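You operate a simulated robot arm through the tools that you are given. There is no shell and no other tool.

You run a simulated two-armed robot. Do the job below in one go: nothing can be reset, and whatever is moved stays where it is left.

JOB
Wind the loose green strap up on the winder's spool.
Fine: red roller down, white lever to WIND, and back to STOP at the end. Where these are worked on the way, their far stop is far enough and under half their travel is too little: white lever on the winder.
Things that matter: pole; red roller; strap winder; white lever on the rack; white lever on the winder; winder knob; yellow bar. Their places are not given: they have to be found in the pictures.

Only the result counts: the job must be done as asked and must still hold three seconds after the hand-in. Knocking over, shifting, dropping, spilling or breaking anything else fails it.

ROBOT AND FRAMES
Two 7-joint arms with three-finger grippers on one trunk that stands fixed in place. Base frame: the origin is at the foot of the trunk, x ahead of it, y to its left, z up. Lengths are in m, angles in rad, forces in N, time in s.
The left shoulder is at [0.049, 0.154, 0.984], the right one opposite. With the tool pointing down near the work surface each hand reaches from about 0.1 to 0.62 m from the base axis, measured 20 degrees to its own side. Payload 2.69 kg a hand.
The TCP of each hand is the grasp point between the finger pads, 0.029 m short of the fingertips. In the tool frame z runs along the fingers and y along their closing line. The gripper opens to 0.12 m. The gripper's body begins 0.078 m behind the TCP.
Orientation is that of the tool frame in the base frame, as a unit quaternion [w, x, y, z]. With the fingers straight down and closing along the base's y, the tool's x points along the base's -x, its y along +y and its z along -z.

CONTROLS
- The arms move only by the tool send_rows. It takes "left_motion", "right_motion" or both (then of equal length, played together; a hand with none holds still); each is a list of rows, each an object of numbers (a shift or turn left out is 0, a gripper value left out holds the last): "grip": the gripper command, from -1 (shut) to 1 (fully open), values between in proportion; "x", "y", "z": the shift along the base's x, y, z in units of 300 mm (1.0 is 300 mm); "wx", "wy", "wz": the turn, a rotation vector about the base's x, y, z in units of 90 degrees (1.0 is 90 degrees). In form: [{"grip": .., "x": .., "y": .., "z": .., "wx": .., "wy": .., "wz": ..}, ...]. A call has 1 to 20 rows; each row is the pose to reach, as a shift and turn from the pose commanded when the call began. A call with a number of a shift or a turn outside -1 to 1 is refused whole. Rows are played at 5 a second. More than 0.05 m and 0.15 rad between two rows, or a gripper value outside its range, and nothing of the call is played. Where a pose cannot be reached the arm comes as near as it can. A force on the tool above 40 N (or 10 N above the force at the start of the call, whichever is more), or a blocked arm, ends the call early, and 0.2 s more pass. The fingers move at their own pace and stop on an object; they squeeze with about 44 N. The grip force told is the motor's: it shows also when the fingers shut on nothing. Time passes only in rows, and 0.2 s behind the last, so rows that repeat a pose let the fingers close. The reply holds the time, the measured pose of the TCP, the force on the tool along the base axes, the opening and the grip force, in the units named above and with some noise, with the torque about the TCP (base axes, N m) and any sound that the robot's microphone picked up.
- Cameras (640 x 400 px; columns grow to the right, rows downward): "scene" is now at [0.152, -0.0225, 1.1109]; the picture's right is [-0.16, -0.99, 0.00], its down [-0.73, 0.12, -0.67] and it looks along [0.67, -0.11, -0.74] (base axes); focal length 341 px, centre (320, 200). "left" rides on the left gripper at [0.063, 0, -0.104] in its tool frame; the picture's right is [0.00, 1.00, 0.00], its down [-0.83, 0.00, -0.56] and it looks along [-0.56, 0.00, 0.83] (tool axes); focal length 275 px, centre (320, 200). "right" rides on the right gripper at [0.063, 0, -0.104] in its tool frame; the picture's right is [0.00, 1.00, 0.00], its down [-0.83, 0.00, -0.56] and it looks along [-0.56, 0.00, 0.83] (tool axes); focal length 275 px, centre (320, 200).
- capture(camera): a new picture of that camera. No time passes.
- raise_lower(by): slides the trunk up (or, below 0, down) by that many m; the arms and the scene camera ride with it, the base frame stays. It gives what a move gives, with no picture.
- pan_tilt(pan, tilt): turns the head with the scene camera to pan (to the left, within 1.396 rad either way) and tilt (down, from -0.506 to 1.204), counted from straight ahead of the robot. It gives what a move gives.
- point_at(camera, pixels): for up to 12 pixels [column, row] of the newest picture of that camera ("zoom" is the newest enlarged one), the place [x, y, z] in the base frame of the surface seen there, good to about 0.002 m, but the place of the scene camera against the robot may be out by one fixed shift of up to 0.018 m in any direction. No time passes.
- zoom(camera, box): a new picture of the part [left, top, right, bottom] of that camera's present view, enlarged. No time passes.
- sign_off(): hands the job in; it is judged then, once.

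Open the grippers and draw the arms clear of the work before you hand the job in, unless the task says otherwise.

The tools are called as name(argument=value, ...) on one line, values as JSON. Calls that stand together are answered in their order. send_rows: Moves the arms, as the interface text tells. Its arguments: {"type":"object","properties":{"left_motion":{"type":"array","items":{"type":"object","properties":{"grip":{"type":"number"},"x":{"type":"number"},"y":{"type":"number"},"z":{"type":"number"},"wx":{"type":"number"},"wy":{"type":"number"},"wz":{"type":"number"}}}},"right_motion":{"type":"array","items":{"type":"object","properties":{"grip":{"type":"number"},"x":{"type":"number"},"y":{"type":"number"},"z":{"type":"number"},"wx":{"type":"number"},"wy":{"type":"number"},"wz":{"type":"number"}}}}},"required":[]} The other tools are called the same way: raise_lower (by) slides the trunk up or down; pan_tilt (pan, tilt) turns the head that bears the scene camera; capture (camera) takes a picture; point_at (camera, pixels) gives the place of the surface under pixels of a picture; zoom (camera, box) takes an enlarged picture of a part of a camera's view; sign_off () hands the job in.

At the start:

```text
time: 0.0
left_eef_pos: [0.3938, 0.0976, 0.7925]
left_ee_rot: [0.0, 0.0, 1.0, 0.0]
left_contact_force: [0.0, 0.2, -1.0]
left_moment: [-0.03, -0.01, 0.0]
left_grip_width: 0.1202
left_finger_force: 0.1
right_eef_pos: [0.3263, -0.2425, 0.7251]
right_ee_rot: [0.002, 0.0, 1.0, -0.001]
right_contact_force: [0.1, 0.1, 0.1]
right_moment: [0.0, -0.01, 0.01]
right_grip_width: 0.1201
right_finger_force: 0.1
trunk travel left (down, up): [-0.355, 0.083]
head pan, tilt: [-0.159, 0.833]
```

scene: 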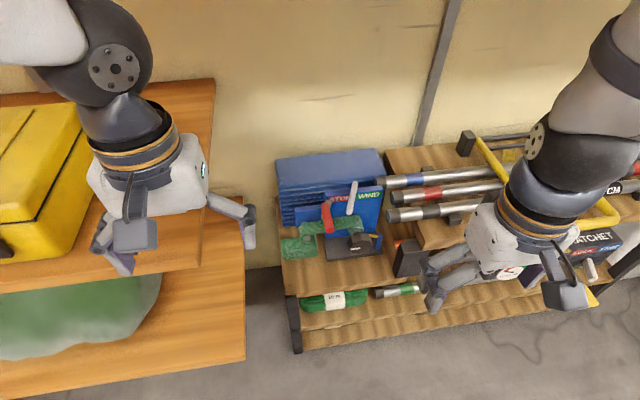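
right: 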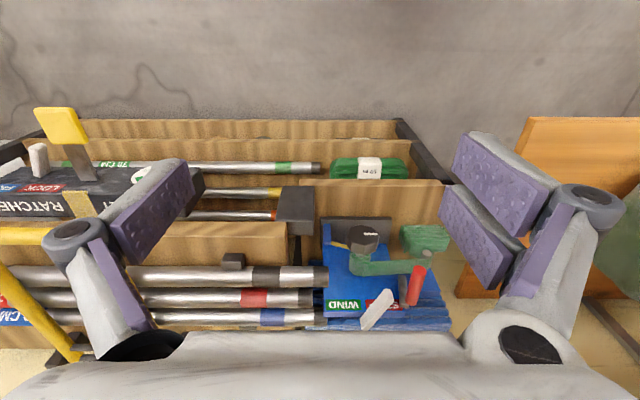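
left: 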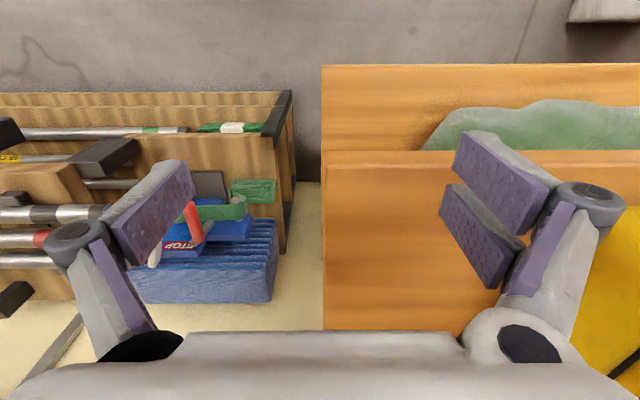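

The scene picture shows the winder around (345,215), with a white lever near (352,198) and a red roller near (327,215). I zoom in on it to see the details.

zoom(camera="scene", box=[260, 130, 420, 280])

zoom(camera="right", box=[290, 180, 470, 340])

zoom(camera="left", box=[100, 140, 320, 320])

zoom(camera="scene", box=[380, 100, 640, 330])

```text
2.67 times, centred on (340, 205) of scene
```

zoom: 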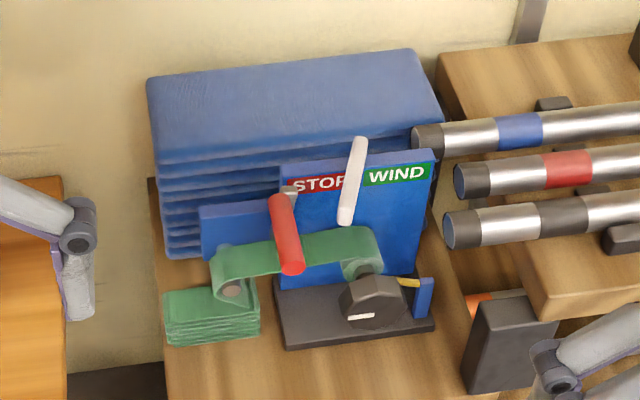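

```text
2.50 times, centred on (380, 260) of right
```

zoom: 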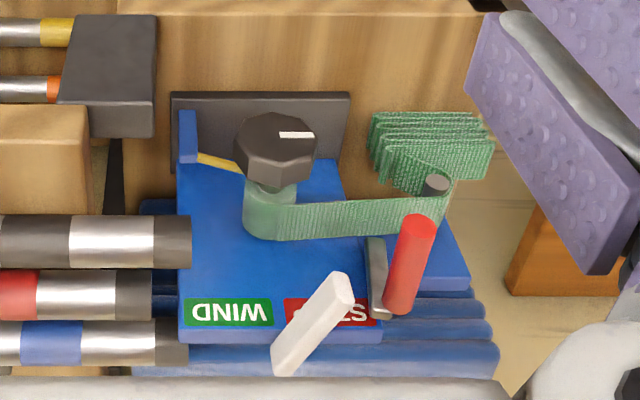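

```text
2.22 times, centred on (210, 230) of left
```

zoom: 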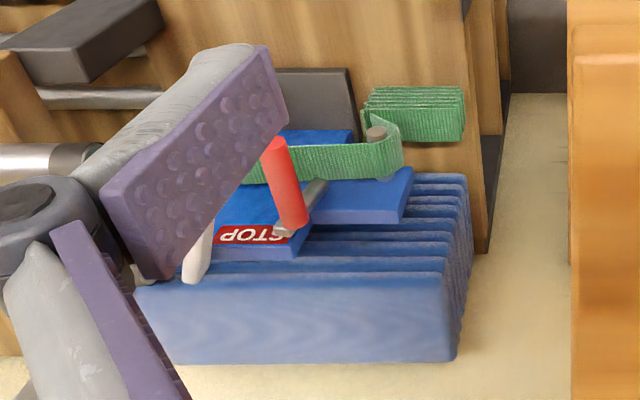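

```text
1.74 times, centred on (510, 215) of scene
```

zoom: 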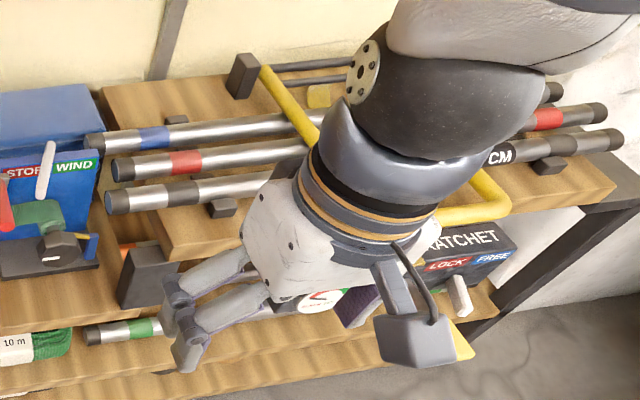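

I take the winder zoom again, so that I can measure points on its parts in that picture.

zoom(camera="scene", box=[285, 165, 385, 265])

```text
4.00 times, centred on (335, 215) of scene
```

zoom: 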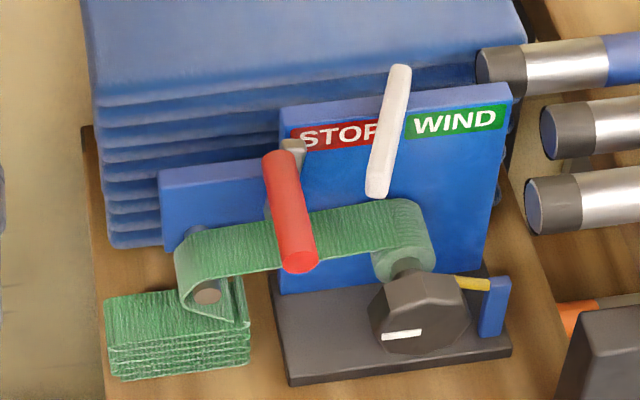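

I measure the points on the lever, roller, knob, panel and strap in this zoom.

point_at(camera="zoom", pixels=[[400, 72], [390, 130], [378, 190], [282, 160], [293, 215], [300, 262], [293, 146], [440, 290], [405, 335], [425, 345], [390, 275], [455, 180]])

point_at(camera="zoom", pixels=[[500, 95], [285, 120], [290, 380], [505, 350], [495, 310], [470, 283], [205, 295], [195, 240], [340, 225], [150, 330], [420, 265], [220, 180]])

```text
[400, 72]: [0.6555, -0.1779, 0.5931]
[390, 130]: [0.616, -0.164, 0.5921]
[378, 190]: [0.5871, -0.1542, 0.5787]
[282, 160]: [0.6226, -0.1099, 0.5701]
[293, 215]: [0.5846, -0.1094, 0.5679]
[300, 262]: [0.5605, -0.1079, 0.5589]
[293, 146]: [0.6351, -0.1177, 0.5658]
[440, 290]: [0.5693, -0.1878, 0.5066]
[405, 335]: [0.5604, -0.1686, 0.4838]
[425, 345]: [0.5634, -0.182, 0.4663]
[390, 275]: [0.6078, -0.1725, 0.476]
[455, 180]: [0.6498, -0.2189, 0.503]
```

```text
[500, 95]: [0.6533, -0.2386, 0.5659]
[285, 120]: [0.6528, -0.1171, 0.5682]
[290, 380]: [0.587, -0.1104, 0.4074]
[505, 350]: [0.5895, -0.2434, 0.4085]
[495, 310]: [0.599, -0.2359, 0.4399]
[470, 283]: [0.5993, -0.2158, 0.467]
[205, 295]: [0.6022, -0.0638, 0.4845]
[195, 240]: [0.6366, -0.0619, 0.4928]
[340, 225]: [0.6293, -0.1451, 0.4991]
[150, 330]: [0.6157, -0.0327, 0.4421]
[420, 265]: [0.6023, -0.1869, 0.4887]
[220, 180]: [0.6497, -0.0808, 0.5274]
```

The panel stands at x≈0.65 facing the robot, and the knob axis runs along x. I zoom in closer on the lever, roller and knob from all the cameras.

zoom(camera="scene", box=[315, 175, 375, 215])

zoom(camera="right", box=[340, 210, 440, 340])

zoom(camera="left", box=[140, 170, 280, 280])

```text
10.00 times, centred on (345, 195) of scene
```

zoom: 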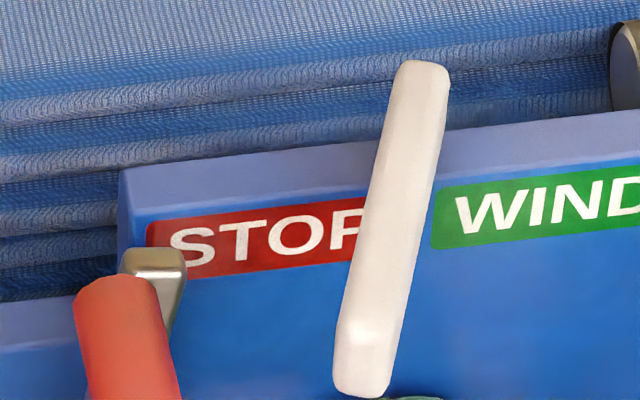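

```text
3.08 times, centred on (390, 275) of right
```

zoom: 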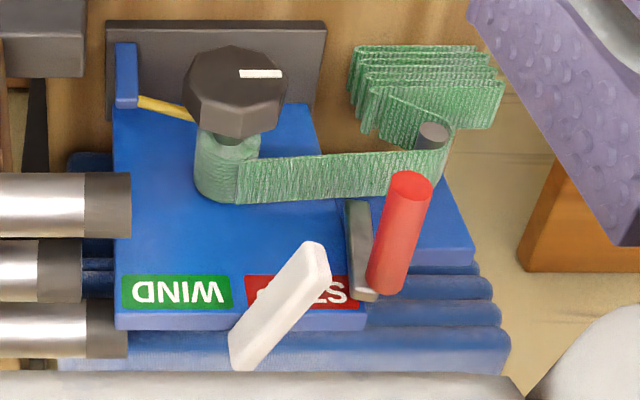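

```text
3.64 times, centred on (210, 225) of left
```

zoom: 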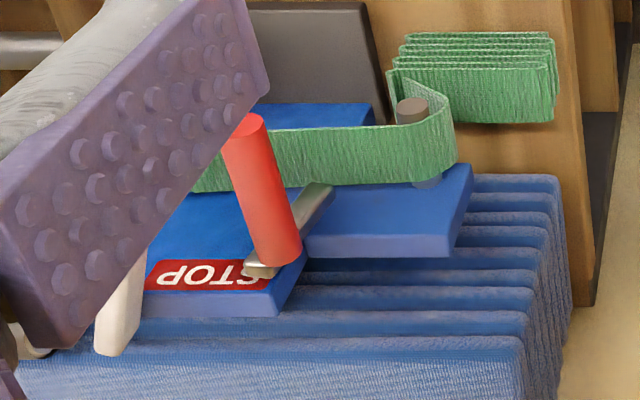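

The lever looks like a bar that sticks out toward the robot from above the panel top, with its near end on the STOP side. I cross-check its place with the right hand's camera, which should not have the fixed shift.

zoom(camera="right", box=[340, 210, 440, 340])

point_at(camera="zoom", pixels=[[242, 352], [275, 310], [318, 270], [310, 250], [410, 182], [395, 235], [380, 285], [358, 210], [358, 285], [235, 90], [260, 73], [230, 120]])

point_at(camera="zoom", pixels=[[125, 75], [165, 108], [122, 318], [360, 318], [165, 320], [432, 135], [225, 180], [330, 175], [420, 70], [300, 50], [120, 60], [128, 205]])

```text
3.08 times, centred on (390, 275) of right
```

zoom: 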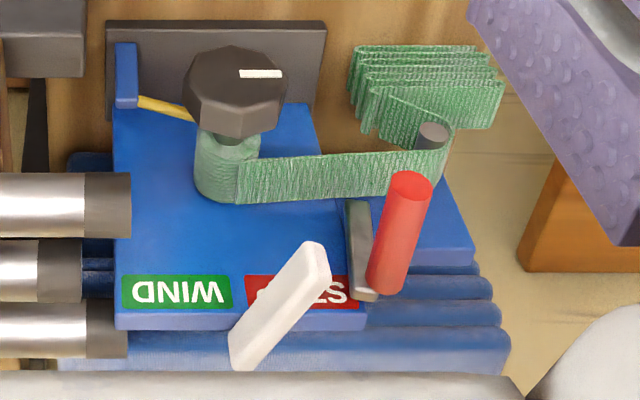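

```text
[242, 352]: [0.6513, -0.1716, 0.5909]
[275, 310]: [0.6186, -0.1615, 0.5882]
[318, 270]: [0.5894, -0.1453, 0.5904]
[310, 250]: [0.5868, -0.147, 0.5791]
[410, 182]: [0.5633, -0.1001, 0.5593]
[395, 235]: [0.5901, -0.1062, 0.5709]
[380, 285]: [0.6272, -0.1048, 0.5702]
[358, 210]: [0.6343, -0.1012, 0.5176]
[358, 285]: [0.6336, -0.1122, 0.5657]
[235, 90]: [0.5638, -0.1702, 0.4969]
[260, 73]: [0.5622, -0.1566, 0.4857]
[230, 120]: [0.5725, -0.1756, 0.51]
```

```text
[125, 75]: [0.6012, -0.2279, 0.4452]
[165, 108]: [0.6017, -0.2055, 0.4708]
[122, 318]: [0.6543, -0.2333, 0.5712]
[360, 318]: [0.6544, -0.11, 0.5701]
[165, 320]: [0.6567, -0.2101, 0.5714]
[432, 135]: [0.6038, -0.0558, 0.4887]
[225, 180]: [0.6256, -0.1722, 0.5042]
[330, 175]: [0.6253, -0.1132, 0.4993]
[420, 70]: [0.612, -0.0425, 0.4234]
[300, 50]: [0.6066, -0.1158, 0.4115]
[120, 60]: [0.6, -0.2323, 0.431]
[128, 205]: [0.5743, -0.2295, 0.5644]
```

The two cameras agree to within about 8 mm, mostly in y. Now I map the surroundings (shelf edges, poles, yellow bar, left tables and boxes) to plan clear paths.

point_at(camera="scene", pixels=[[345, 280], [345, 293], [345, 302], [345, 312], [345, 330], [345, 342], [298, 340], [408, 245], [408, 268], [420, 280], [395, 292], [290, 330]])

point_at(camera="scene", pixels=[[385, 183], [385, 198], [390, 215], [400, 180], [400, 196], [400, 212], [440, 222], [480, 150], [465, 145], [612, 212], [590, 242], [592, 270]])

point_at(camera="scene", pixels=[[200, 100], [200, 260], [240, 210], [235, 350], [90, 180], [60, 130], [100, 310], [330, 165], [295, 185], [220, 150], [260, 250], [430, 100]])

```text
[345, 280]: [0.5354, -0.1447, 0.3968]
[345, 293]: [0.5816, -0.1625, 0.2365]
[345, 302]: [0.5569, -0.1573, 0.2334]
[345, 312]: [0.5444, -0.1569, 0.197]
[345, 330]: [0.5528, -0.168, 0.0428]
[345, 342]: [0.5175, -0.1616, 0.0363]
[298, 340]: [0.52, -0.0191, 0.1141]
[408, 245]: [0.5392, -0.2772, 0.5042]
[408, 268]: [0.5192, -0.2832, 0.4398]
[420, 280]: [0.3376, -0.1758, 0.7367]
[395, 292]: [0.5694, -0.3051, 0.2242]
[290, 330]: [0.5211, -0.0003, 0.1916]
```

```text
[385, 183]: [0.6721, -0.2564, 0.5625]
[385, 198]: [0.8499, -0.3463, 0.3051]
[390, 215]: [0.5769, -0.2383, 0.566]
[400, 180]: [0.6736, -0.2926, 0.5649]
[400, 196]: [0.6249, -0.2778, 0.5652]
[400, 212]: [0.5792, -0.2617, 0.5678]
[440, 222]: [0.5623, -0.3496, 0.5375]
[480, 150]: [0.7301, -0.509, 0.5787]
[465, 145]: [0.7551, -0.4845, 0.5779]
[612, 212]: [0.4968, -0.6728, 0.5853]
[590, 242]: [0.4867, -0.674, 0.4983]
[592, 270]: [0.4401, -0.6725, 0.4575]
```

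```text
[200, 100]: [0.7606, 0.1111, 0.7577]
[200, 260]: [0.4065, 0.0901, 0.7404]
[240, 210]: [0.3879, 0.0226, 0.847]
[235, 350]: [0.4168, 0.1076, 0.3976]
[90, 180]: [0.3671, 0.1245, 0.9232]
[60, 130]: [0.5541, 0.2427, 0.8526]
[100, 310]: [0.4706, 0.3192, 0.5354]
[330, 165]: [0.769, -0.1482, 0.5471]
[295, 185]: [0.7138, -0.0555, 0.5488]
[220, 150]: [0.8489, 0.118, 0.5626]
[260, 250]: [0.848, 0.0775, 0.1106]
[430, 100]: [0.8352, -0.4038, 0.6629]
```

The shelf top is at z≈0.40, the pole ends at about (0.58–0.67, −0.23, 0.566), and the left table's edge is close to the left hand. I pitch the right hand to horizontal, pointing +x, in the free space in front of the winder to get a closer view.

send_rows(right_motion=[{"x": 0.02, "y": 0.018, "z": -0.02, "wy": -0.083}, {"x": 0.04, "y": 0.036, "z": -0.04, "wy": -0.167}, {"x": 0.06, "y": 0.054, "z": -0.06, "wy": -0.25}, {"x": 0.08, "y": 0.072, "z": -0.08, "wy": -0.333}, {"x": 0.1, "y": 0.09, "z": -0.1, "wy": -0.417}, {"x": 0.12, "y": 0.108, "z": -0.12, "wy": -0.5}])

capture(camera="right")

capture(camera="scene")

```text
time: 1.4
left_eef_pos: [0.3938, 0.0976, 0.7939]
left_ee_rot: [0.0, 0.0, 1.0, 0.0]
left_contact_force: [-0.6, 0.2, 0.1]
left_moment: [-0.03, 0.0, 0.0]
left_grip_width: 0.12
left_finger_force: 0.0
right_eef_pos: [0.3764, -0.2077, 0.6767]
right_ee_rot: [0.385, 0.0, 0.923, 0.002]
right_contact_force: [0.4, -0.3, 0.3]
right_moment: [-0.02, 0.01, 0.03]
right_grip_width: 0.12
right_finger_force: 0.1
right hand out of reach, approached as far as the arm can: row 3, 4, 5, 6
trunk travel left (down, up): [-0.355, 0.083]
head pan, tilt: [-0.159, 0.833]
```

```text
taken
```

right: 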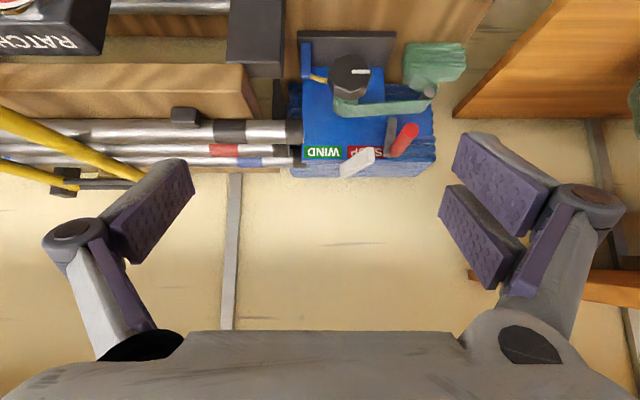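

```text
taken
```

scene: 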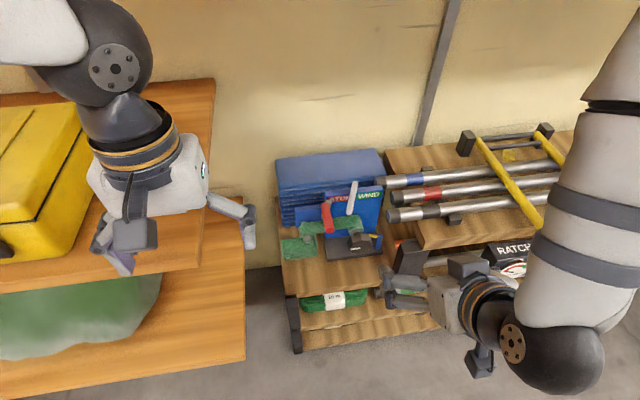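

The right hand reached 45° of pitch but the reach was limited, so the trunk probably has to come down. I check where the right forearm and wrist are, and the left table heights, before lowering.

point_at(camera="scene", pixels=[[550, 350], [600, 200], [600, 120], [480, 300], [480, 365], [540, 300], [510, 185], [500, 155], [460, 140], [545, 135], [510, 250], [600, 330]])

point_at(camera="scene", pixels=[[180, 262], [205, 265], [215, 150], [20, 270], [240, 300], [245, 355], [30, 230], [70, 240], [130, 200], [115, 70], [240, 220], [120, 265]])

```text
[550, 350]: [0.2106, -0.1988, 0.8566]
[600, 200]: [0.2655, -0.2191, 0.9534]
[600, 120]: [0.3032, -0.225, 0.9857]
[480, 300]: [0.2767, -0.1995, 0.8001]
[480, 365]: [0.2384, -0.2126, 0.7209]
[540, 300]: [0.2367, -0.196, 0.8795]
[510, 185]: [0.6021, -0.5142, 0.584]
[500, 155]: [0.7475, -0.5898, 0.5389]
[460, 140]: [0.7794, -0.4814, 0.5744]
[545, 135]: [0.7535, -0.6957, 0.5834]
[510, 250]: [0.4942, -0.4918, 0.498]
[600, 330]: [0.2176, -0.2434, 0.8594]
```

```text
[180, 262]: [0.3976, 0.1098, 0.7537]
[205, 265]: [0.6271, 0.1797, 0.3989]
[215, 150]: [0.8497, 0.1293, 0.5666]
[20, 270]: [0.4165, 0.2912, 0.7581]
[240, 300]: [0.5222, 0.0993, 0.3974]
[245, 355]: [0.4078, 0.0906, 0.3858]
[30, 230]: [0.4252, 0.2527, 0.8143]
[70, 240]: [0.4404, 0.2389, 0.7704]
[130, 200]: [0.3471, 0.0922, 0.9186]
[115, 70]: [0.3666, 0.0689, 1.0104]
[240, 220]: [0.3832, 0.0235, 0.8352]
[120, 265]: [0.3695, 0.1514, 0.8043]
```

The left table top is at z≈0.757 with its front edge at x≈0.40, right under the left hand. I draw the left hand back and up away from it before sliding the trunk down.

send_rows(left_motion=[{"z": 0.08}, {"x": -0.1, "z": 0.12}, {"x": -0.22, "z": 0.12}, {"x": -0.34, "z": 0.12}, {"x": -0.45, "z": 0.12}, {"x": -0.5, "z": 0.12}])

capture(camera="scene")

capture(camera="left")

```text
time: 2.8
left_eef_pos: [0.2437, 0.097, 0.8292]
left_ee_rot: [0.001, 0.0, 1.0, 0.0]
left_contact_force: [-0.8, -0.5, -0.6]
left_moment: [-0.01, 0.0, -0.01]
left_grip_width: 0.12
left_finger_force: 0.0
right_eef_pos: [0.3769, -0.2081, 0.6782]
right_ee_rot: [0.384, 0.0, 0.923, 0.001]
right_contact_force: [0.0, -0.1, -0.1]
right_moment: [-0.01, -0.02, 0.01]
right_grip_width: 0.12
right_finger_force: 0.0
trunk travel left (down, up): [-0.355, 0.083]
head pan, tilt: [-0.159, 0.833]
```

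```text
taken
```

scene: 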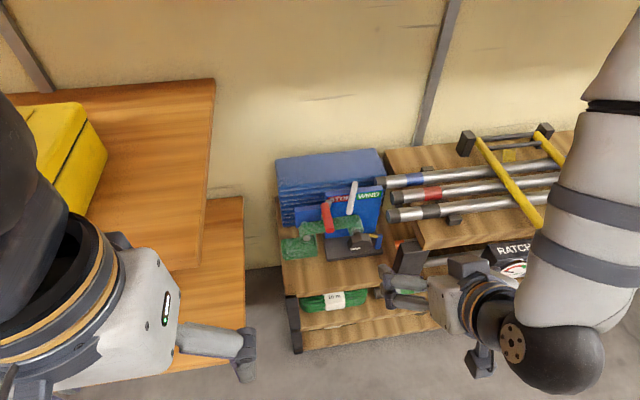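

```text
taken
```

left: 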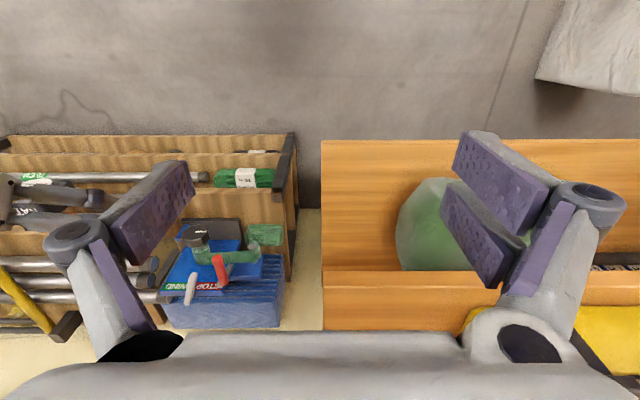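

I check the left arm's nearest parts against the upper board's front edge and the yellow box before lowering the trunk.

point_at(camera="scene", pixels=[[20, 150], [40, 220], [100, 255], [150, 300], [215, 335], [245, 370], [195, 266], [150, 250], [60, 130], [95, 180], [10, 330], [110, 235]])

```text
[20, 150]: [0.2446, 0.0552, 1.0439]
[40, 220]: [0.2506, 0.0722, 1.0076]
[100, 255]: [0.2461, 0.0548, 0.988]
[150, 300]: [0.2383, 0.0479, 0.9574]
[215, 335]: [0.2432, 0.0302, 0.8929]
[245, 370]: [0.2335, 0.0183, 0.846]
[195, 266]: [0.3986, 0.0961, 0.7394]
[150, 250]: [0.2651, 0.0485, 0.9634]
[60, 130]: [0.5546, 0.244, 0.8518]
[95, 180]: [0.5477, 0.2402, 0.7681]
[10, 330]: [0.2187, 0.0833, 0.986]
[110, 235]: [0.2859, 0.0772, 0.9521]
```

The left arm's parts all lie at x<0.3, clear of the board (x≥0.40). I slide the trunk down in steps.

raise_lower(by=-0.12)

capture(camera="scene")

capture(camera="right")

```text
time: 4.3
left_eef_pos: [0.2437, 0.0984, 0.7047]
left_ee_rot: [-0.023, -0.001, 1.0, 0.001]
left_contact_force: [0.0, -0.2, -0.3]
left_moment: [-0.01, 0.03, 0.0]
left_grip_width: 0.12
left_finger_force: 0.0
right_eef_pos: [0.3439, -0.2079, 0.5102]
right_ee_rot: [0.307, 0.0, 0.952, 0.001]
right_contact_force: [0.2, 0.2, -0.2]
right_moment: [0.02, -0.03, -0.02]
right_grip_width: 0.1201
right_finger_force: 0.1
trunk travel left (down, up): [-0.235, 0.203]
head pan, tilt: [-0.159, 0.833]
```

```text
taken
```

scene: 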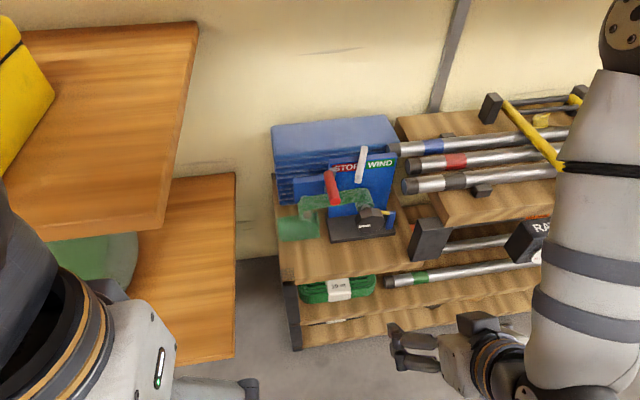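

```text
taken
```

right: 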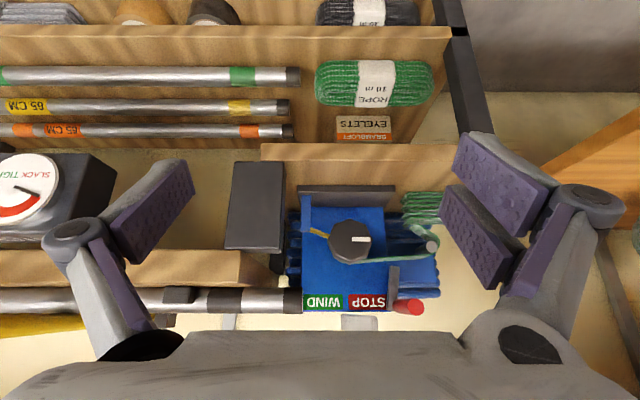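

The hand is now at z≈0.51, pitched 36° and free. I pitch it further toward horizontal, keeping x well short of the shelf (x<0.45).

send_rows(right_motion=[{"wy": -0.085, "z": 0.02}, {"wy": -0.17, "z": 0.04}, {"wy": -0.255, "z": 0.06, "y": 0.02}, {"wy": -0.34, "z": 0.08, "y": 0.04}, {"wy": -0.425, "z": 0.1, "y": 0.06}, {"wy": -0.51, "z": 0.1, "y": 0.08}, {"wy": -0.6, "z": 0.1, "y": 0.1}])

capture(camera="right")

capture(camera="scene")

```text
time: 5.9
left_eef_pos: [0.2439, 0.0972, 0.7038]
left_ee_rot: [-0.024, -0.001, 1.0, 0.0]
left_contact_force: [0.2, -0.1, -0.3]
left_moment: [0.01, 0.0, 0.02]
left_grip_width: 0.1201
left_finger_force: 0.1
right_eef_pos: [0.3427, -0.1787, 0.5406]
right_ee_rot: [0.707, -0.001, 0.708, 0.0]
right_contact_force: [0.2, 0.7, 0.2]
right_moment: [0.01, -0.03, 0.01]
right_grip_width: 0.12
right_finger_force: 0.0
right hand out of reach, approached as far as the arm can: row 4
trunk travel left (down, up): [-0.235, 0.203]
head pan, tilt: [-0.159, 0.833]
```

```text
taken
```

right: 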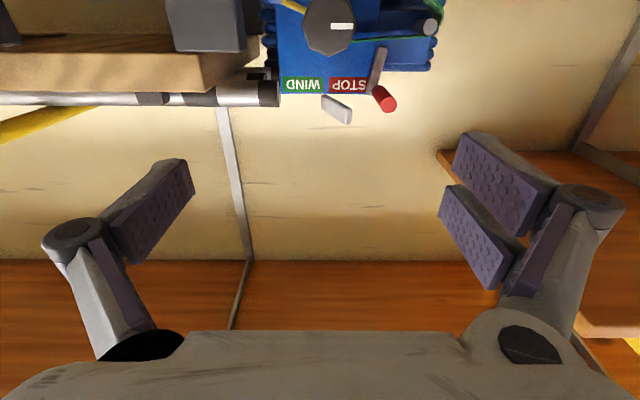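

```text
taken
```

scene: 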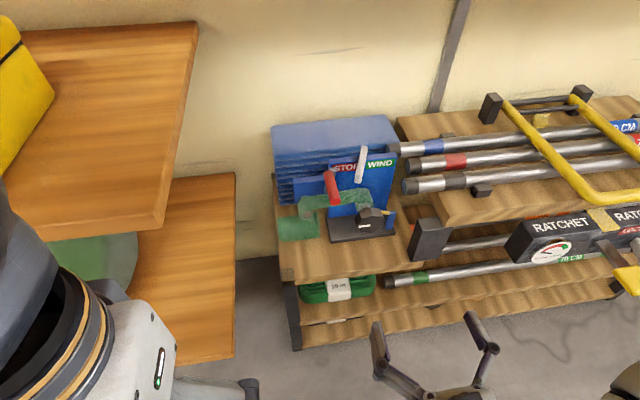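

The right hand is now level and points +x. The winder shows at the top of its upside-down view, with the roller end at (385,98) and its grey arm at (377,72), so I zoom in on both views.

zoom(camera="right", box=[260, 0, 460, 125])

zoom(camera="scene", box=[270, 130, 410, 250])

```text
3.20 times, centred on (360, 62) of right
```

zoom: 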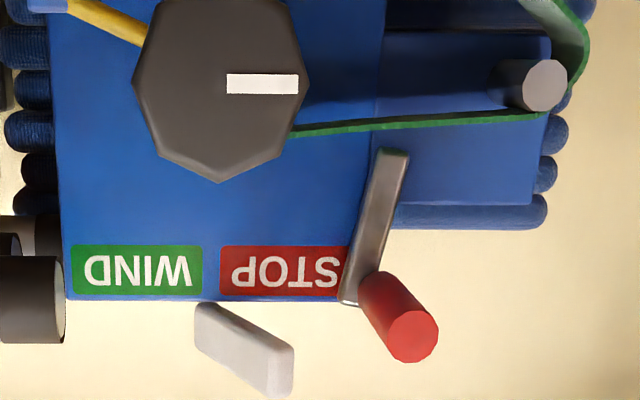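

```text
3.33 times, centred on (340, 190) of scene
```

zoom: 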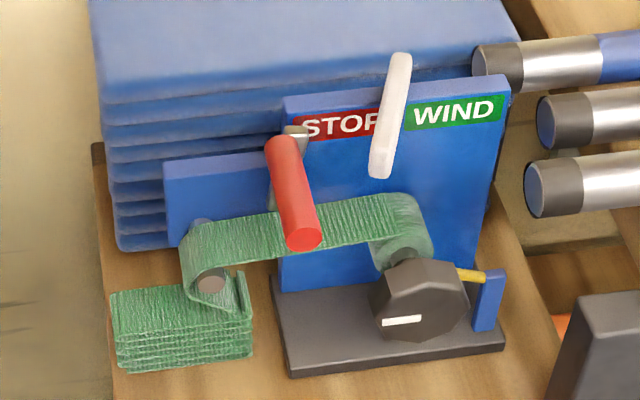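

The grey roller arm has its lower end near the strap at zoom pixel (392,155) and its top at (360,300). I take the right zoom again and measure the arm, knob, lever and guide post.

zoom(camera="right", box=[260, 0, 460, 125])

point_at(camera="zoom", pixels=[[392, 158], [385, 200], [370, 250], [352, 290], [410, 335], [385, 300], [280, 370], [240, 340], [205, 318], [225, 80], [145, 80], [305, 80]])

point_at(camera="zoom", pixels=[[220, 178], [220, 20], [160, 20], [285, 150], [545, 85], [350, 125], [450, 118], [75, 295], [375, 100], [420, 190], [30, 300], [90, 12]])

```text
3.20 times, centred on (360, 62) of right
```

zoom: 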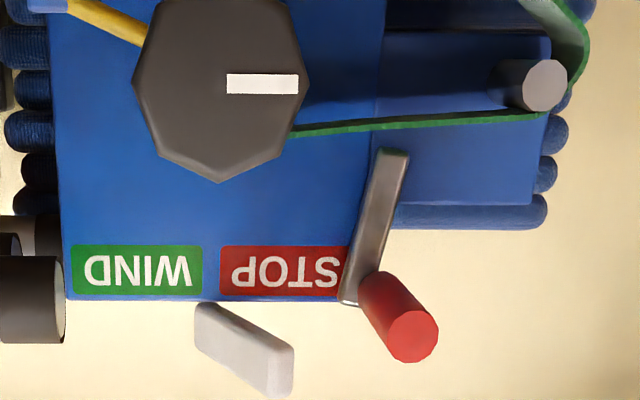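

```text
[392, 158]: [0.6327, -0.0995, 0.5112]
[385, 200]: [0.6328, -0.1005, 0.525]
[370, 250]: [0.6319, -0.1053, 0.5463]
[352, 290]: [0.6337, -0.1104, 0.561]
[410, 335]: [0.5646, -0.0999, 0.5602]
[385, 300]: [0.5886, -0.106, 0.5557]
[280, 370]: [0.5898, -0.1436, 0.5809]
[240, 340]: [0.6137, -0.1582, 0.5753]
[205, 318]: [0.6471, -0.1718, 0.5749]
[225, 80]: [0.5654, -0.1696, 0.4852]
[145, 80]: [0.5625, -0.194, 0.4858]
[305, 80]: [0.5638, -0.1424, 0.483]
```

```text
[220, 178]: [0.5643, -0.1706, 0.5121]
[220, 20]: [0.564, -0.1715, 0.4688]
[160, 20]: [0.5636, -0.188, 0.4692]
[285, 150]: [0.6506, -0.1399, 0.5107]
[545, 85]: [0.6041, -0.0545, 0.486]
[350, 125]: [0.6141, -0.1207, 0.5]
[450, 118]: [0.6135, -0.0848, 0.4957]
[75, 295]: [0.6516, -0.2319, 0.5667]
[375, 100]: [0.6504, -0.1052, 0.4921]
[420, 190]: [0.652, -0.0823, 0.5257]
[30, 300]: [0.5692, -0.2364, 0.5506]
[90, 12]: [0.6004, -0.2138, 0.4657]
```

Readings: the knob centre is at about (y −0.170, z 0.484) with radius 0.028 and its face at x≈0.564. The roller arm pivots at about (−0.099, 0.510) and leans slightly right. The lever pivots at about (0.652, −0.172). If the roller swung down to the right it would hit the knob, while a swing to the left lands on the guide post (−0.055, 0.486), so it should go left. I close the right gripper and bring it in front of the roller.

send_rows(right_motion=[{"grip": -1, "x": 0.1, "y": 0.04, "z": 0.02}, {"grip": -1, "x": 0.2, "y": 0.08, "z": 0.04}, {"grip": -1, "x": 0.3, "y": 0.12, "z": 0.06}, {"grip": -1, "x": 0.4, "y": 0.16, "z": 0.065}, {"grip": -1, "x": 0.4, "y": 0.16, "z": 0.065}])

capture(camera="right")

capture(camera="scene")

```text
time: 7.1
left_eef_pos: [0.2451, 0.0969, 0.7038]
left_ee_rot: [-0.024, -0.001, 1.0, 0.001]
left_contact_force: [0.9, -0.2, 0.3]
left_moment: [-0.01, -0.02, 0.01]
left_grip_width: 0.1197
left_finger_force: 0.1
right_eef_pos: [0.4634, -0.1302, 0.5596]
right_ee_rot: [0.706, 0.0, 0.708, 0.0]
right_contact_force: [-0.9, -0.7, 0.5]
right_moment: [-0.01, 0.01, 0.0]
right_grip_width: 0.0
right_finger_force: 28.5
trunk travel left (down, up): [-0.235, 0.203]
head pan, tilt: [-0.159, 0.833]
```

```text
taken
```

right: 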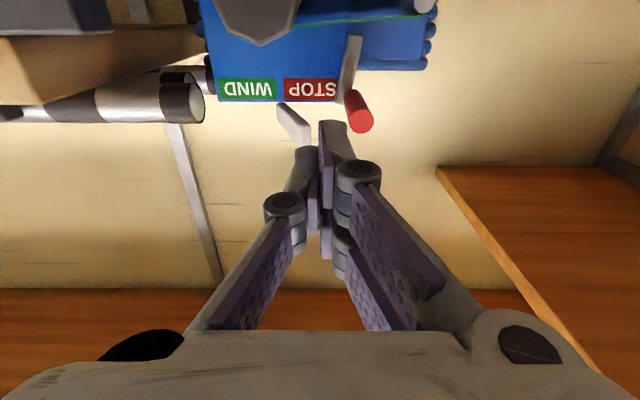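

```text
taken
```

scene: 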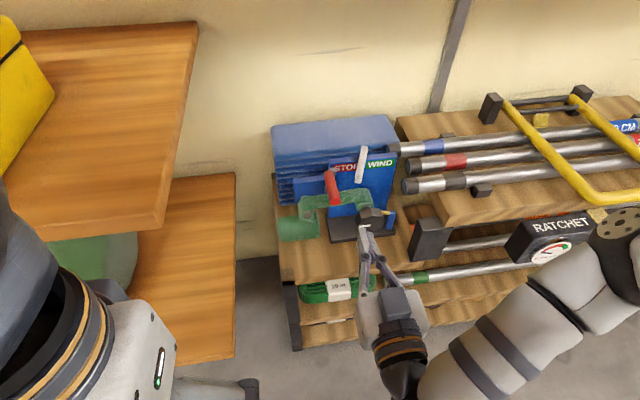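

The hand is at (0.463, −0.130, 0.560) with the gripper shut. I check how near the right elbow comes to the RATCHET box and the yellow bar.

point_at(camera="scene", pixels=[[617, 225], [575, 290], [600, 270], [630, 260], [560, 232], [530, 240], [545, 252], [600, 195], [620, 200], [520, 320], [600, 215], [585, 190]])

```text
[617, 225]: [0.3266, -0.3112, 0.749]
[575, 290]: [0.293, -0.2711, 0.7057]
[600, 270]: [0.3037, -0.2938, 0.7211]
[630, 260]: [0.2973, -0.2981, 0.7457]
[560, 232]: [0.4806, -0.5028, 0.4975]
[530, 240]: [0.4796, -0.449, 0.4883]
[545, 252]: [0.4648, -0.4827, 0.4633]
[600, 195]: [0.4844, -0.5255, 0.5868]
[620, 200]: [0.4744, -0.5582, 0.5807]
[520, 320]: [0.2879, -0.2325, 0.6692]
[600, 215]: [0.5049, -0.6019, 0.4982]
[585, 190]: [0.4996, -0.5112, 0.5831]
```

The elbow is about 0.2 m clear of everything. I move the closed fingertips in to the right of the roller, below the lever, with the tips at x≈0.58.

send_rows(right_motion=[{"x": 0.1, "grip": -1}, {"x": 0.2}, {"x": 0.29}, {"x": 0.29}])

zoom(camera="right", box=[220, 0, 460, 180])

zoom(camera="scene", box=[270, 130, 430, 270])

```text
time: 8.1
left_eef_pos: [0.2437, 0.0985, 0.7044]
left_ee_rot: [-0.023, 0.001, 1.0, 0.001]
left_contact_force: [0.0, 0.1, 0.4]
left_moment: [-0.02, -0.04, 0.01]
left_grip_width: 0.1199
left_finger_force: 0.1
right_eef_pos: [0.5516, -0.1315, 0.5593]
right_ee_rot: [0.706, 0.001, 0.708, -0.001]
right_contact_force: [0.4, -0.5, 0.1]
right_moment: [-0.01, 0.0, 0.04]
right_grip_width: 0.0
right_finger_force: 28.4
trunk travel left (down, up): [-0.235, 0.203]
head pan, tilt: [-0.159, 0.833]
```

```text
2.22 times, centred on (340, 90) of right
```

zoom: 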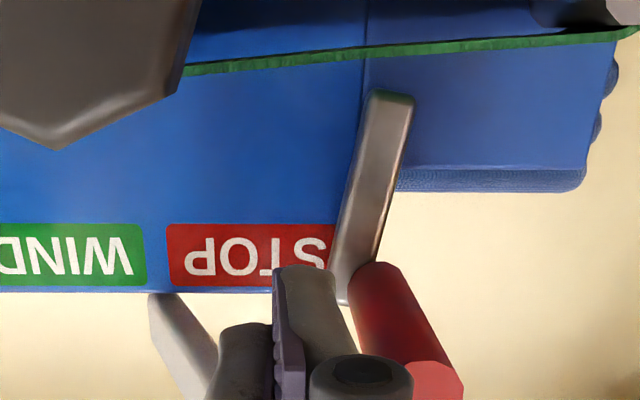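

```text
2.86 times, centred on (350, 200) of scene
```

zoom: 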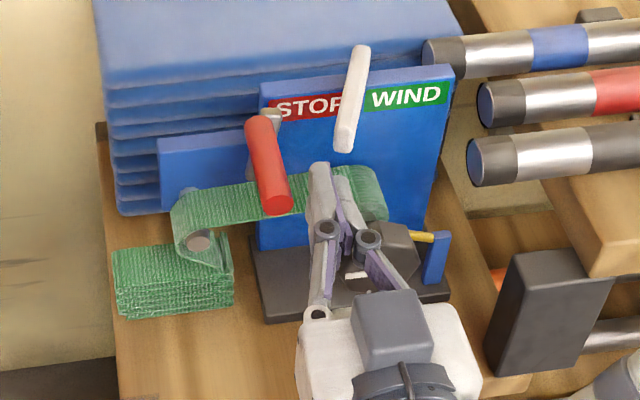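

The fingertips sit between the lever and the roller. I push gently toward +y by 2 cm and watch the force.

send_rows(right_motion=[{"y": 0.015}, {"y": 0.03}, {"y": 0.045}, {"y": 0.06}, {"y": 0.07}])

zoom(camera="right", box=[220, 0, 460, 180])

zoom(camera="scene", box=[270, 130, 430, 270])

```text
time: 9.3
left_eef_pos: [0.2452, 0.0979, 0.7038]
left_ee_rot: [-0.025, 0.0, 1.0, 0.001]
left_contact_force: [-0.6, -1.0, 0.6]
left_moment: [0.0, -0.02, 0.01]
left_grip_width: 0.12
left_finger_force: 0.1
right_eef_pos: [0.5496, -0.1084, 0.5582]
right_ee_rot: [0.705, 0.0, 0.709, 0.0]
right_contact_force: [-0.4, -0.1, 0.1]
right_moment: [-0.04, -0.02, -0.01]
right_grip_width: 0.0002
right_finger_force: 28.1
trunk travel left (down, up): [-0.235, 0.203]
head pan, tilt: [-0.159, 0.833]
```

```text
2.22 times, centred on (340, 90) of right
```

zoom: 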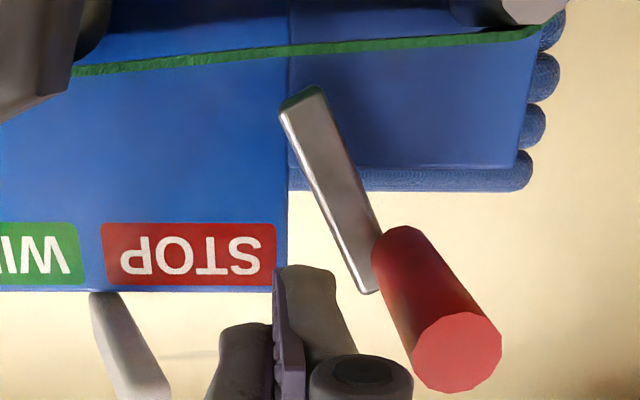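

```text
2.86 times, centred on (350, 200) of scene
```

zoom: 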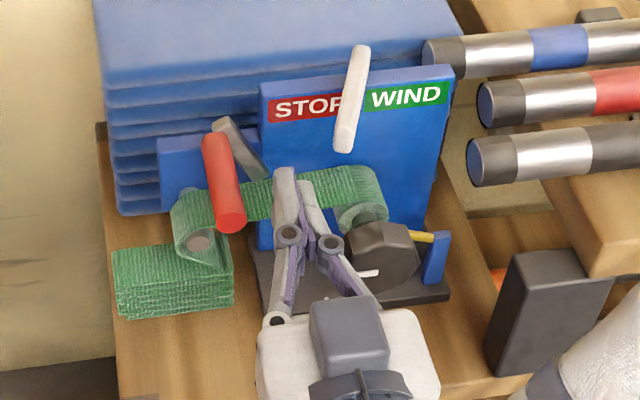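

The roller swung over easily to the left and the force stayed near 0. I keep pushing left over its top, then press it down.

send_rows(right_motion=[{"y": 0.03}, {"y": 0.06}, {"y": 0.09}, {"y": 0.12}, {"y": 0.15}, {"y": 0.165}])

zoom(camera="right", box=[220, 0, 460, 180])

zoom(camera="scene", box=[270, 130, 430, 270])

```text
time: 10.7
left_eef_pos: [0.2448, 0.0981, 0.704]
left_ee_rot: [-0.024, 0.0, 1.0, 0.0]
left_contact_force: [0.7, 0.2, -0.3]
left_moment: [0.01, 0.0, 0.0]
left_grip_width: 0.1198
left_finger_force: 0.1
right_eef_pos: [0.55, -0.0599, 0.5588]
right_ee_rot: [0.706, 0.001, 0.708, 0.0]
right_contact_force: [-0.1, -0.6, -0.3]
right_moment: [-0.04, -0.04, 0.01]
right_grip_width: 0.0001
right_finger_force: 28.5
trunk travel left (down, up): [-0.235, 0.203]
head pan, tilt: [-0.159, 0.833]
```

```text
2.22 times, centred on (340, 90) of right
```

zoom: 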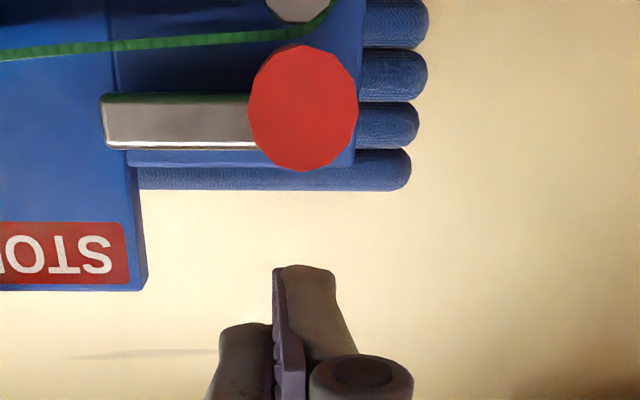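

```text
2.86 times, centred on (350, 200) of scene
```

zoom: 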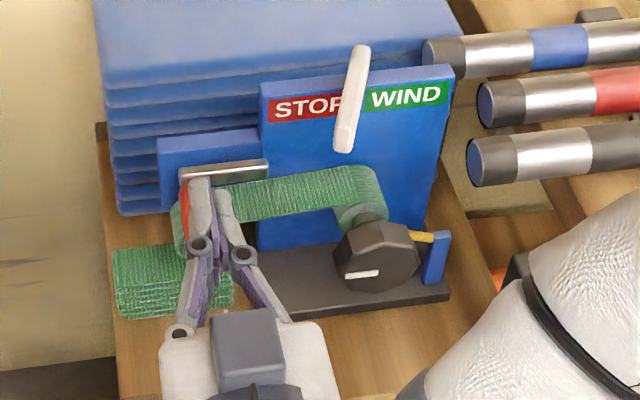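

The arm now lies horizontal with the roller on the guide post. I press down lightly to make sure it is seated.

send_rows(right_motion=[{"z": -0.04, "y": 0.02}, {"z": -0.07, "y": 0.03}, {"z": -0.085, "y": 0.03}, {"z": -0.1, "y": 0.03}, {"z": -0.107, "y": 0.03}])

zoom(camera="right", box=[220, 0, 460, 180])

```text
time: 11.8
left_eef_pos: [0.2433, 0.0973, 0.7043]
left_ee_rot: [-0.023, 0.0, 1.0, -0.001]
left_contact_force: [0.4, -0.1, -0.7]
left_moment: [0.02, 0.0, -0.02]
left_grip_width: 0.1198
left_finger_force: 0.1
right_eef_pos: [0.5531, -0.0505, 0.5361]
right_ee_rot: [0.714, 0.002, 0.701, 0.002]
right_contact_force: [3.6, 5.3, 12.2]
right_moment: [0.13, -0.35, -0.01]
right_grip_width: 0.0
right_finger_force: 28.5
trunk travel left (down, up): [-0.235, 0.203]
head pan, tilt: [-0.159, 0.833]
stopped in row 5 (right hand): the force on the tool passed its limit at 43 N (the readings are from after the stop); the commanded pose is now the measured one
```

```text
2.22 times, centred on (340, 90) of right
```

zoom: 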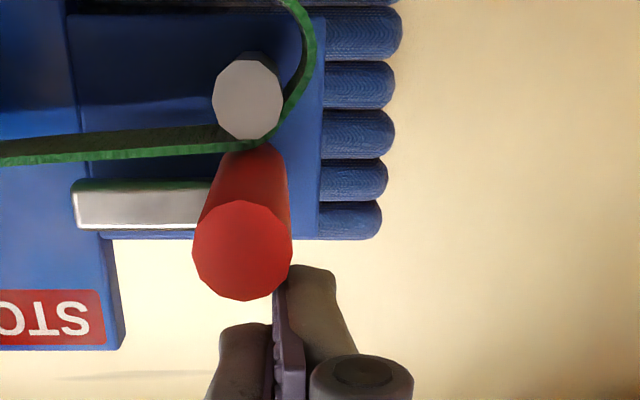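

The roller is seated; it took 43 N pressing it against the post. I lift off, back away, and place the closed fingers to the left of the winder's white lever at its height (z≈0.584).

send_rows(right_motion=[{"z": 0.06, "wy": 0.011}, {"z": 0.16, "wy": 0.011}, {"z": 0.16, "x": -0.15, "y": -0.05, "wy": 0.011}, {"z": 0.16, "x": -0.15, "y": -0.13, "wy": 0.011}, {"z": 0.16, "x": -0.15, "y": -0.2, "wy": 0.011}, {"z": 0.16, "x": -0.15, "y": -0.2, "wy": 0.011}])

capture(camera="right")

zoom(camera="scene", box=[270, 130, 430, 270])

```text
time: 13.2
left_eef_pos: [0.2446, 0.0977, 0.7046]
left_ee_rot: [-0.024, 0.0, 1.0, 0.001]
left_contact_force: [0.3, 0.0, -0.2]
left_moment: [-0.02, 0.07, 0.0]
left_grip_width: 0.1199
left_finger_force: 0.0
right_eef_pos: [0.5066, -0.1096, 0.583]
right_ee_rot: [0.705, 0.002, 0.709, 0.0]
right_contact_force: [0.0, -0.3, 0.6]
right_moment: [-0.02, 0.0, -0.04]
right_grip_width: 0.0001
right_finger_force: 28.8
trunk travel left (down, up): [-0.235, 0.203]
head pan, tilt: [-0.159, 0.833]
```

```text
taken
```

right: 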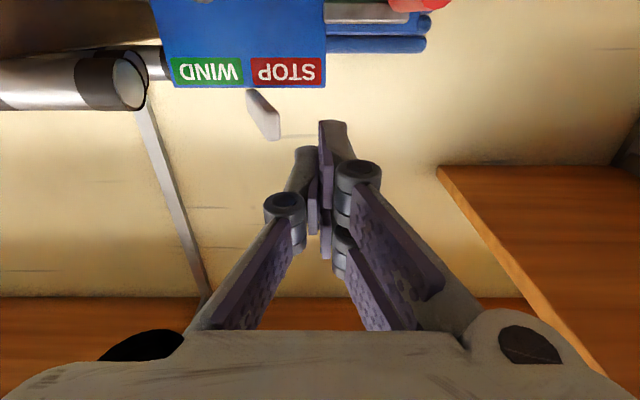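

```text
2.86 times, centred on (350, 200) of scene
```

zoom: 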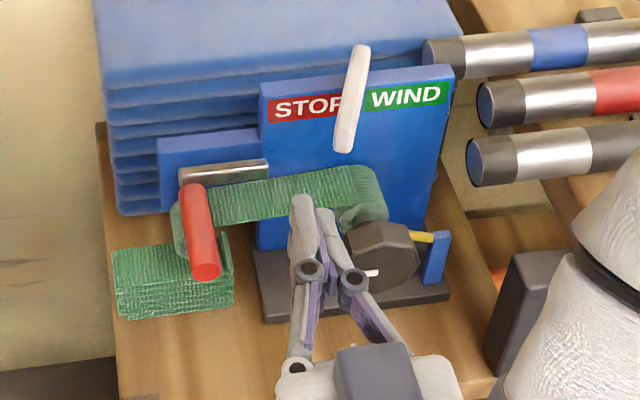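

The roller stays down. I measure the lever again from this closer view, where its near end is at about (272,132).

zoom(camera="right", box=[150, 40, 350, 165])

point_at(camera="right", pixels=[[272, 133], [278, 120], [266, 138], [265, 115], [255, 98], [250, 92], [262, 125], [128, 80], [110, 85], [160, 85], [320, 85], [140, 100]])

```text
3.20 times, centred on (250, 102) of right
```

zoom: 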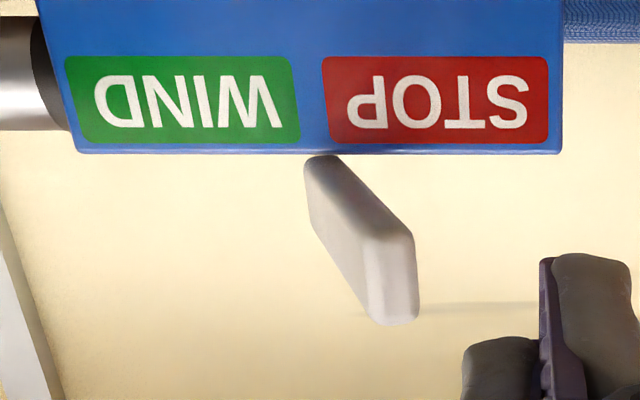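

```text
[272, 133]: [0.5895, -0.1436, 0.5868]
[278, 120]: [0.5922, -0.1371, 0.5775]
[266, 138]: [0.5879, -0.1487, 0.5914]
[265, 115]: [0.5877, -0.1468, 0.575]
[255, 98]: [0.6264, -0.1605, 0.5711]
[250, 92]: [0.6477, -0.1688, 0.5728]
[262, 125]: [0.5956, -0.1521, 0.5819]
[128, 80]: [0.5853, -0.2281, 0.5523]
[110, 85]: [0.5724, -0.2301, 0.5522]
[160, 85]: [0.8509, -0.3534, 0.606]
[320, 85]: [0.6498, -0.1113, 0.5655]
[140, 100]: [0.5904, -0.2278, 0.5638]
```

The lever's near end spans y −0.137 to −0.149 and z 0.575 to 0.592. I move the tips in to x≈0.605 on its left side and push toward WIND (−y).

send_rows(right_motion=[{"x": 0.1}, {"x": 0.2}, {"x": 0.231}, {"x": 0.231, "y": -0.04}, {"x": 0.231, "y": -0.07}, {"x": 0.231, "y": -0.1}, {"x": 0.231, "y": -0.13}])

zoom(camera="right", box=[200, 20, 440, 180])

zoom(camera="scene", box=[270, 130, 430, 270])

```text
time: 14.8
left_eef_pos: [0.2428, 0.0977, 0.7045]
left_ee_rot: [-0.022, 0.001, 1.0, 0.001]
left_contact_force: [-1.7, -0.7, 0.0]
left_moment: [-0.02, -0.02, -0.01]
left_grip_width: 0.1201
left_finger_force: 0.1
right_eef_pos: [0.5758, -0.1479, 0.5807]
right_ee_rot: [0.705, 0.002, 0.709, 0.001]
right_contact_force: [-4.6, 0.7, 0.4]
right_moment: [0.02, 0.0, -0.05]
right_grip_width: 0.0
right_finger_force: 28.5
trunk travel left (down, up): [-0.235, 0.203]
head pan, tilt: [-0.159, 0.833]
```

```text
2.50 times, centred on (320, 100) of right
```

zoom: 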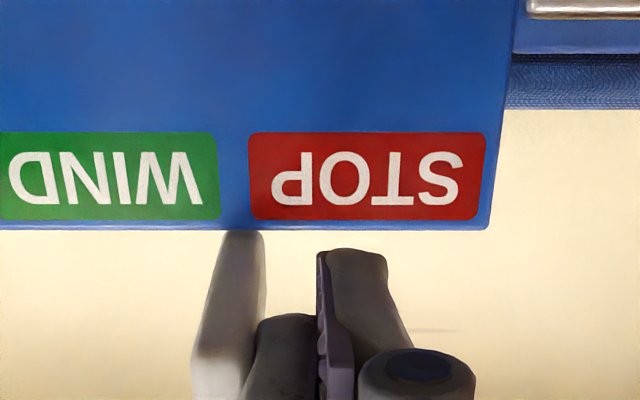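

```text
2.86 times, centred on (350, 200) of scene
```

zoom: 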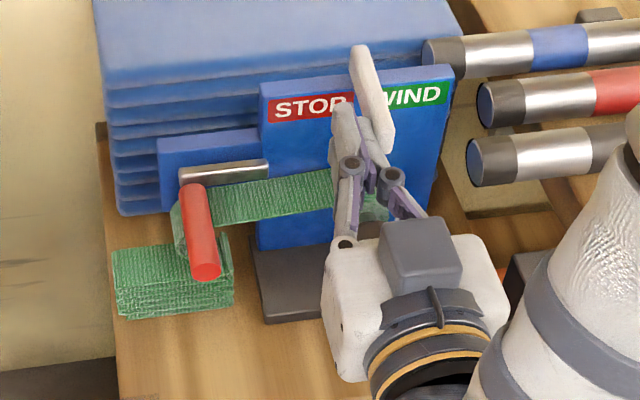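

The lever is swinging past the middle toward WIND and the force is low. I continue pushing toward its far stop in small steps.

send_rows(right_motion=[{"y": -0.025}, {"y": -0.05}, {"y": -0.075}, {"y": -0.09}, {"y": -0.1}])

zoom(camera="right", box=[200, 20, 440, 180])

zoom(camera="scene", box=[270, 130, 430, 270])

```text
time: 16.0
left_eef_pos: [0.2444, 0.098, 0.704]
left_ee_rot: [-0.023, 0.0, 1.0, 0.0]
left_contact_force: [-0.5, 0.3, 0.5]
left_moment: [0.03, 0.02, -0.04]
left_grip_width: 0.1199
left_finger_force: 0.0
right_eef_pos: [0.5746, -0.1773, 0.5815]
right_ee_rot: [0.705, 0.001, 0.709, 0.002]
right_contact_force: [1.4, 12.5, 1.2]
right_moment: [-0.05, -0.01, 0.32]
right_grip_width: 0.0
right_finger_force: 28.2
trunk travel left (down, up): [-0.235, 0.203]
head pan, tilt: [-0.159, 0.833]
```

```text
2.50 times, centred on (320, 100) of right
```

zoom: 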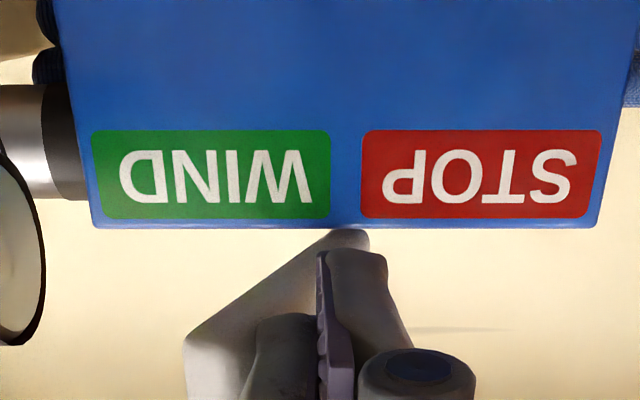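

```text
2.86 times, centred on (350, 200) of scene
```

zoom: 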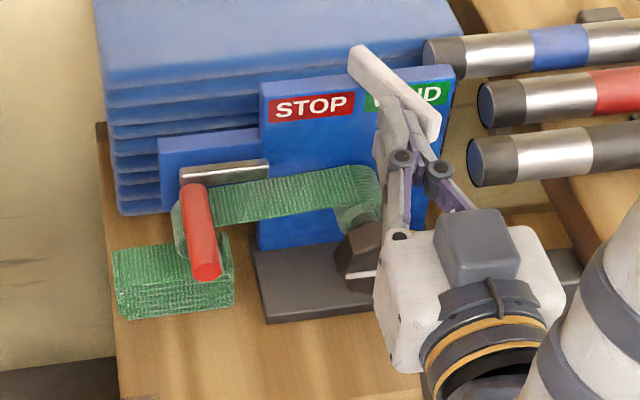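

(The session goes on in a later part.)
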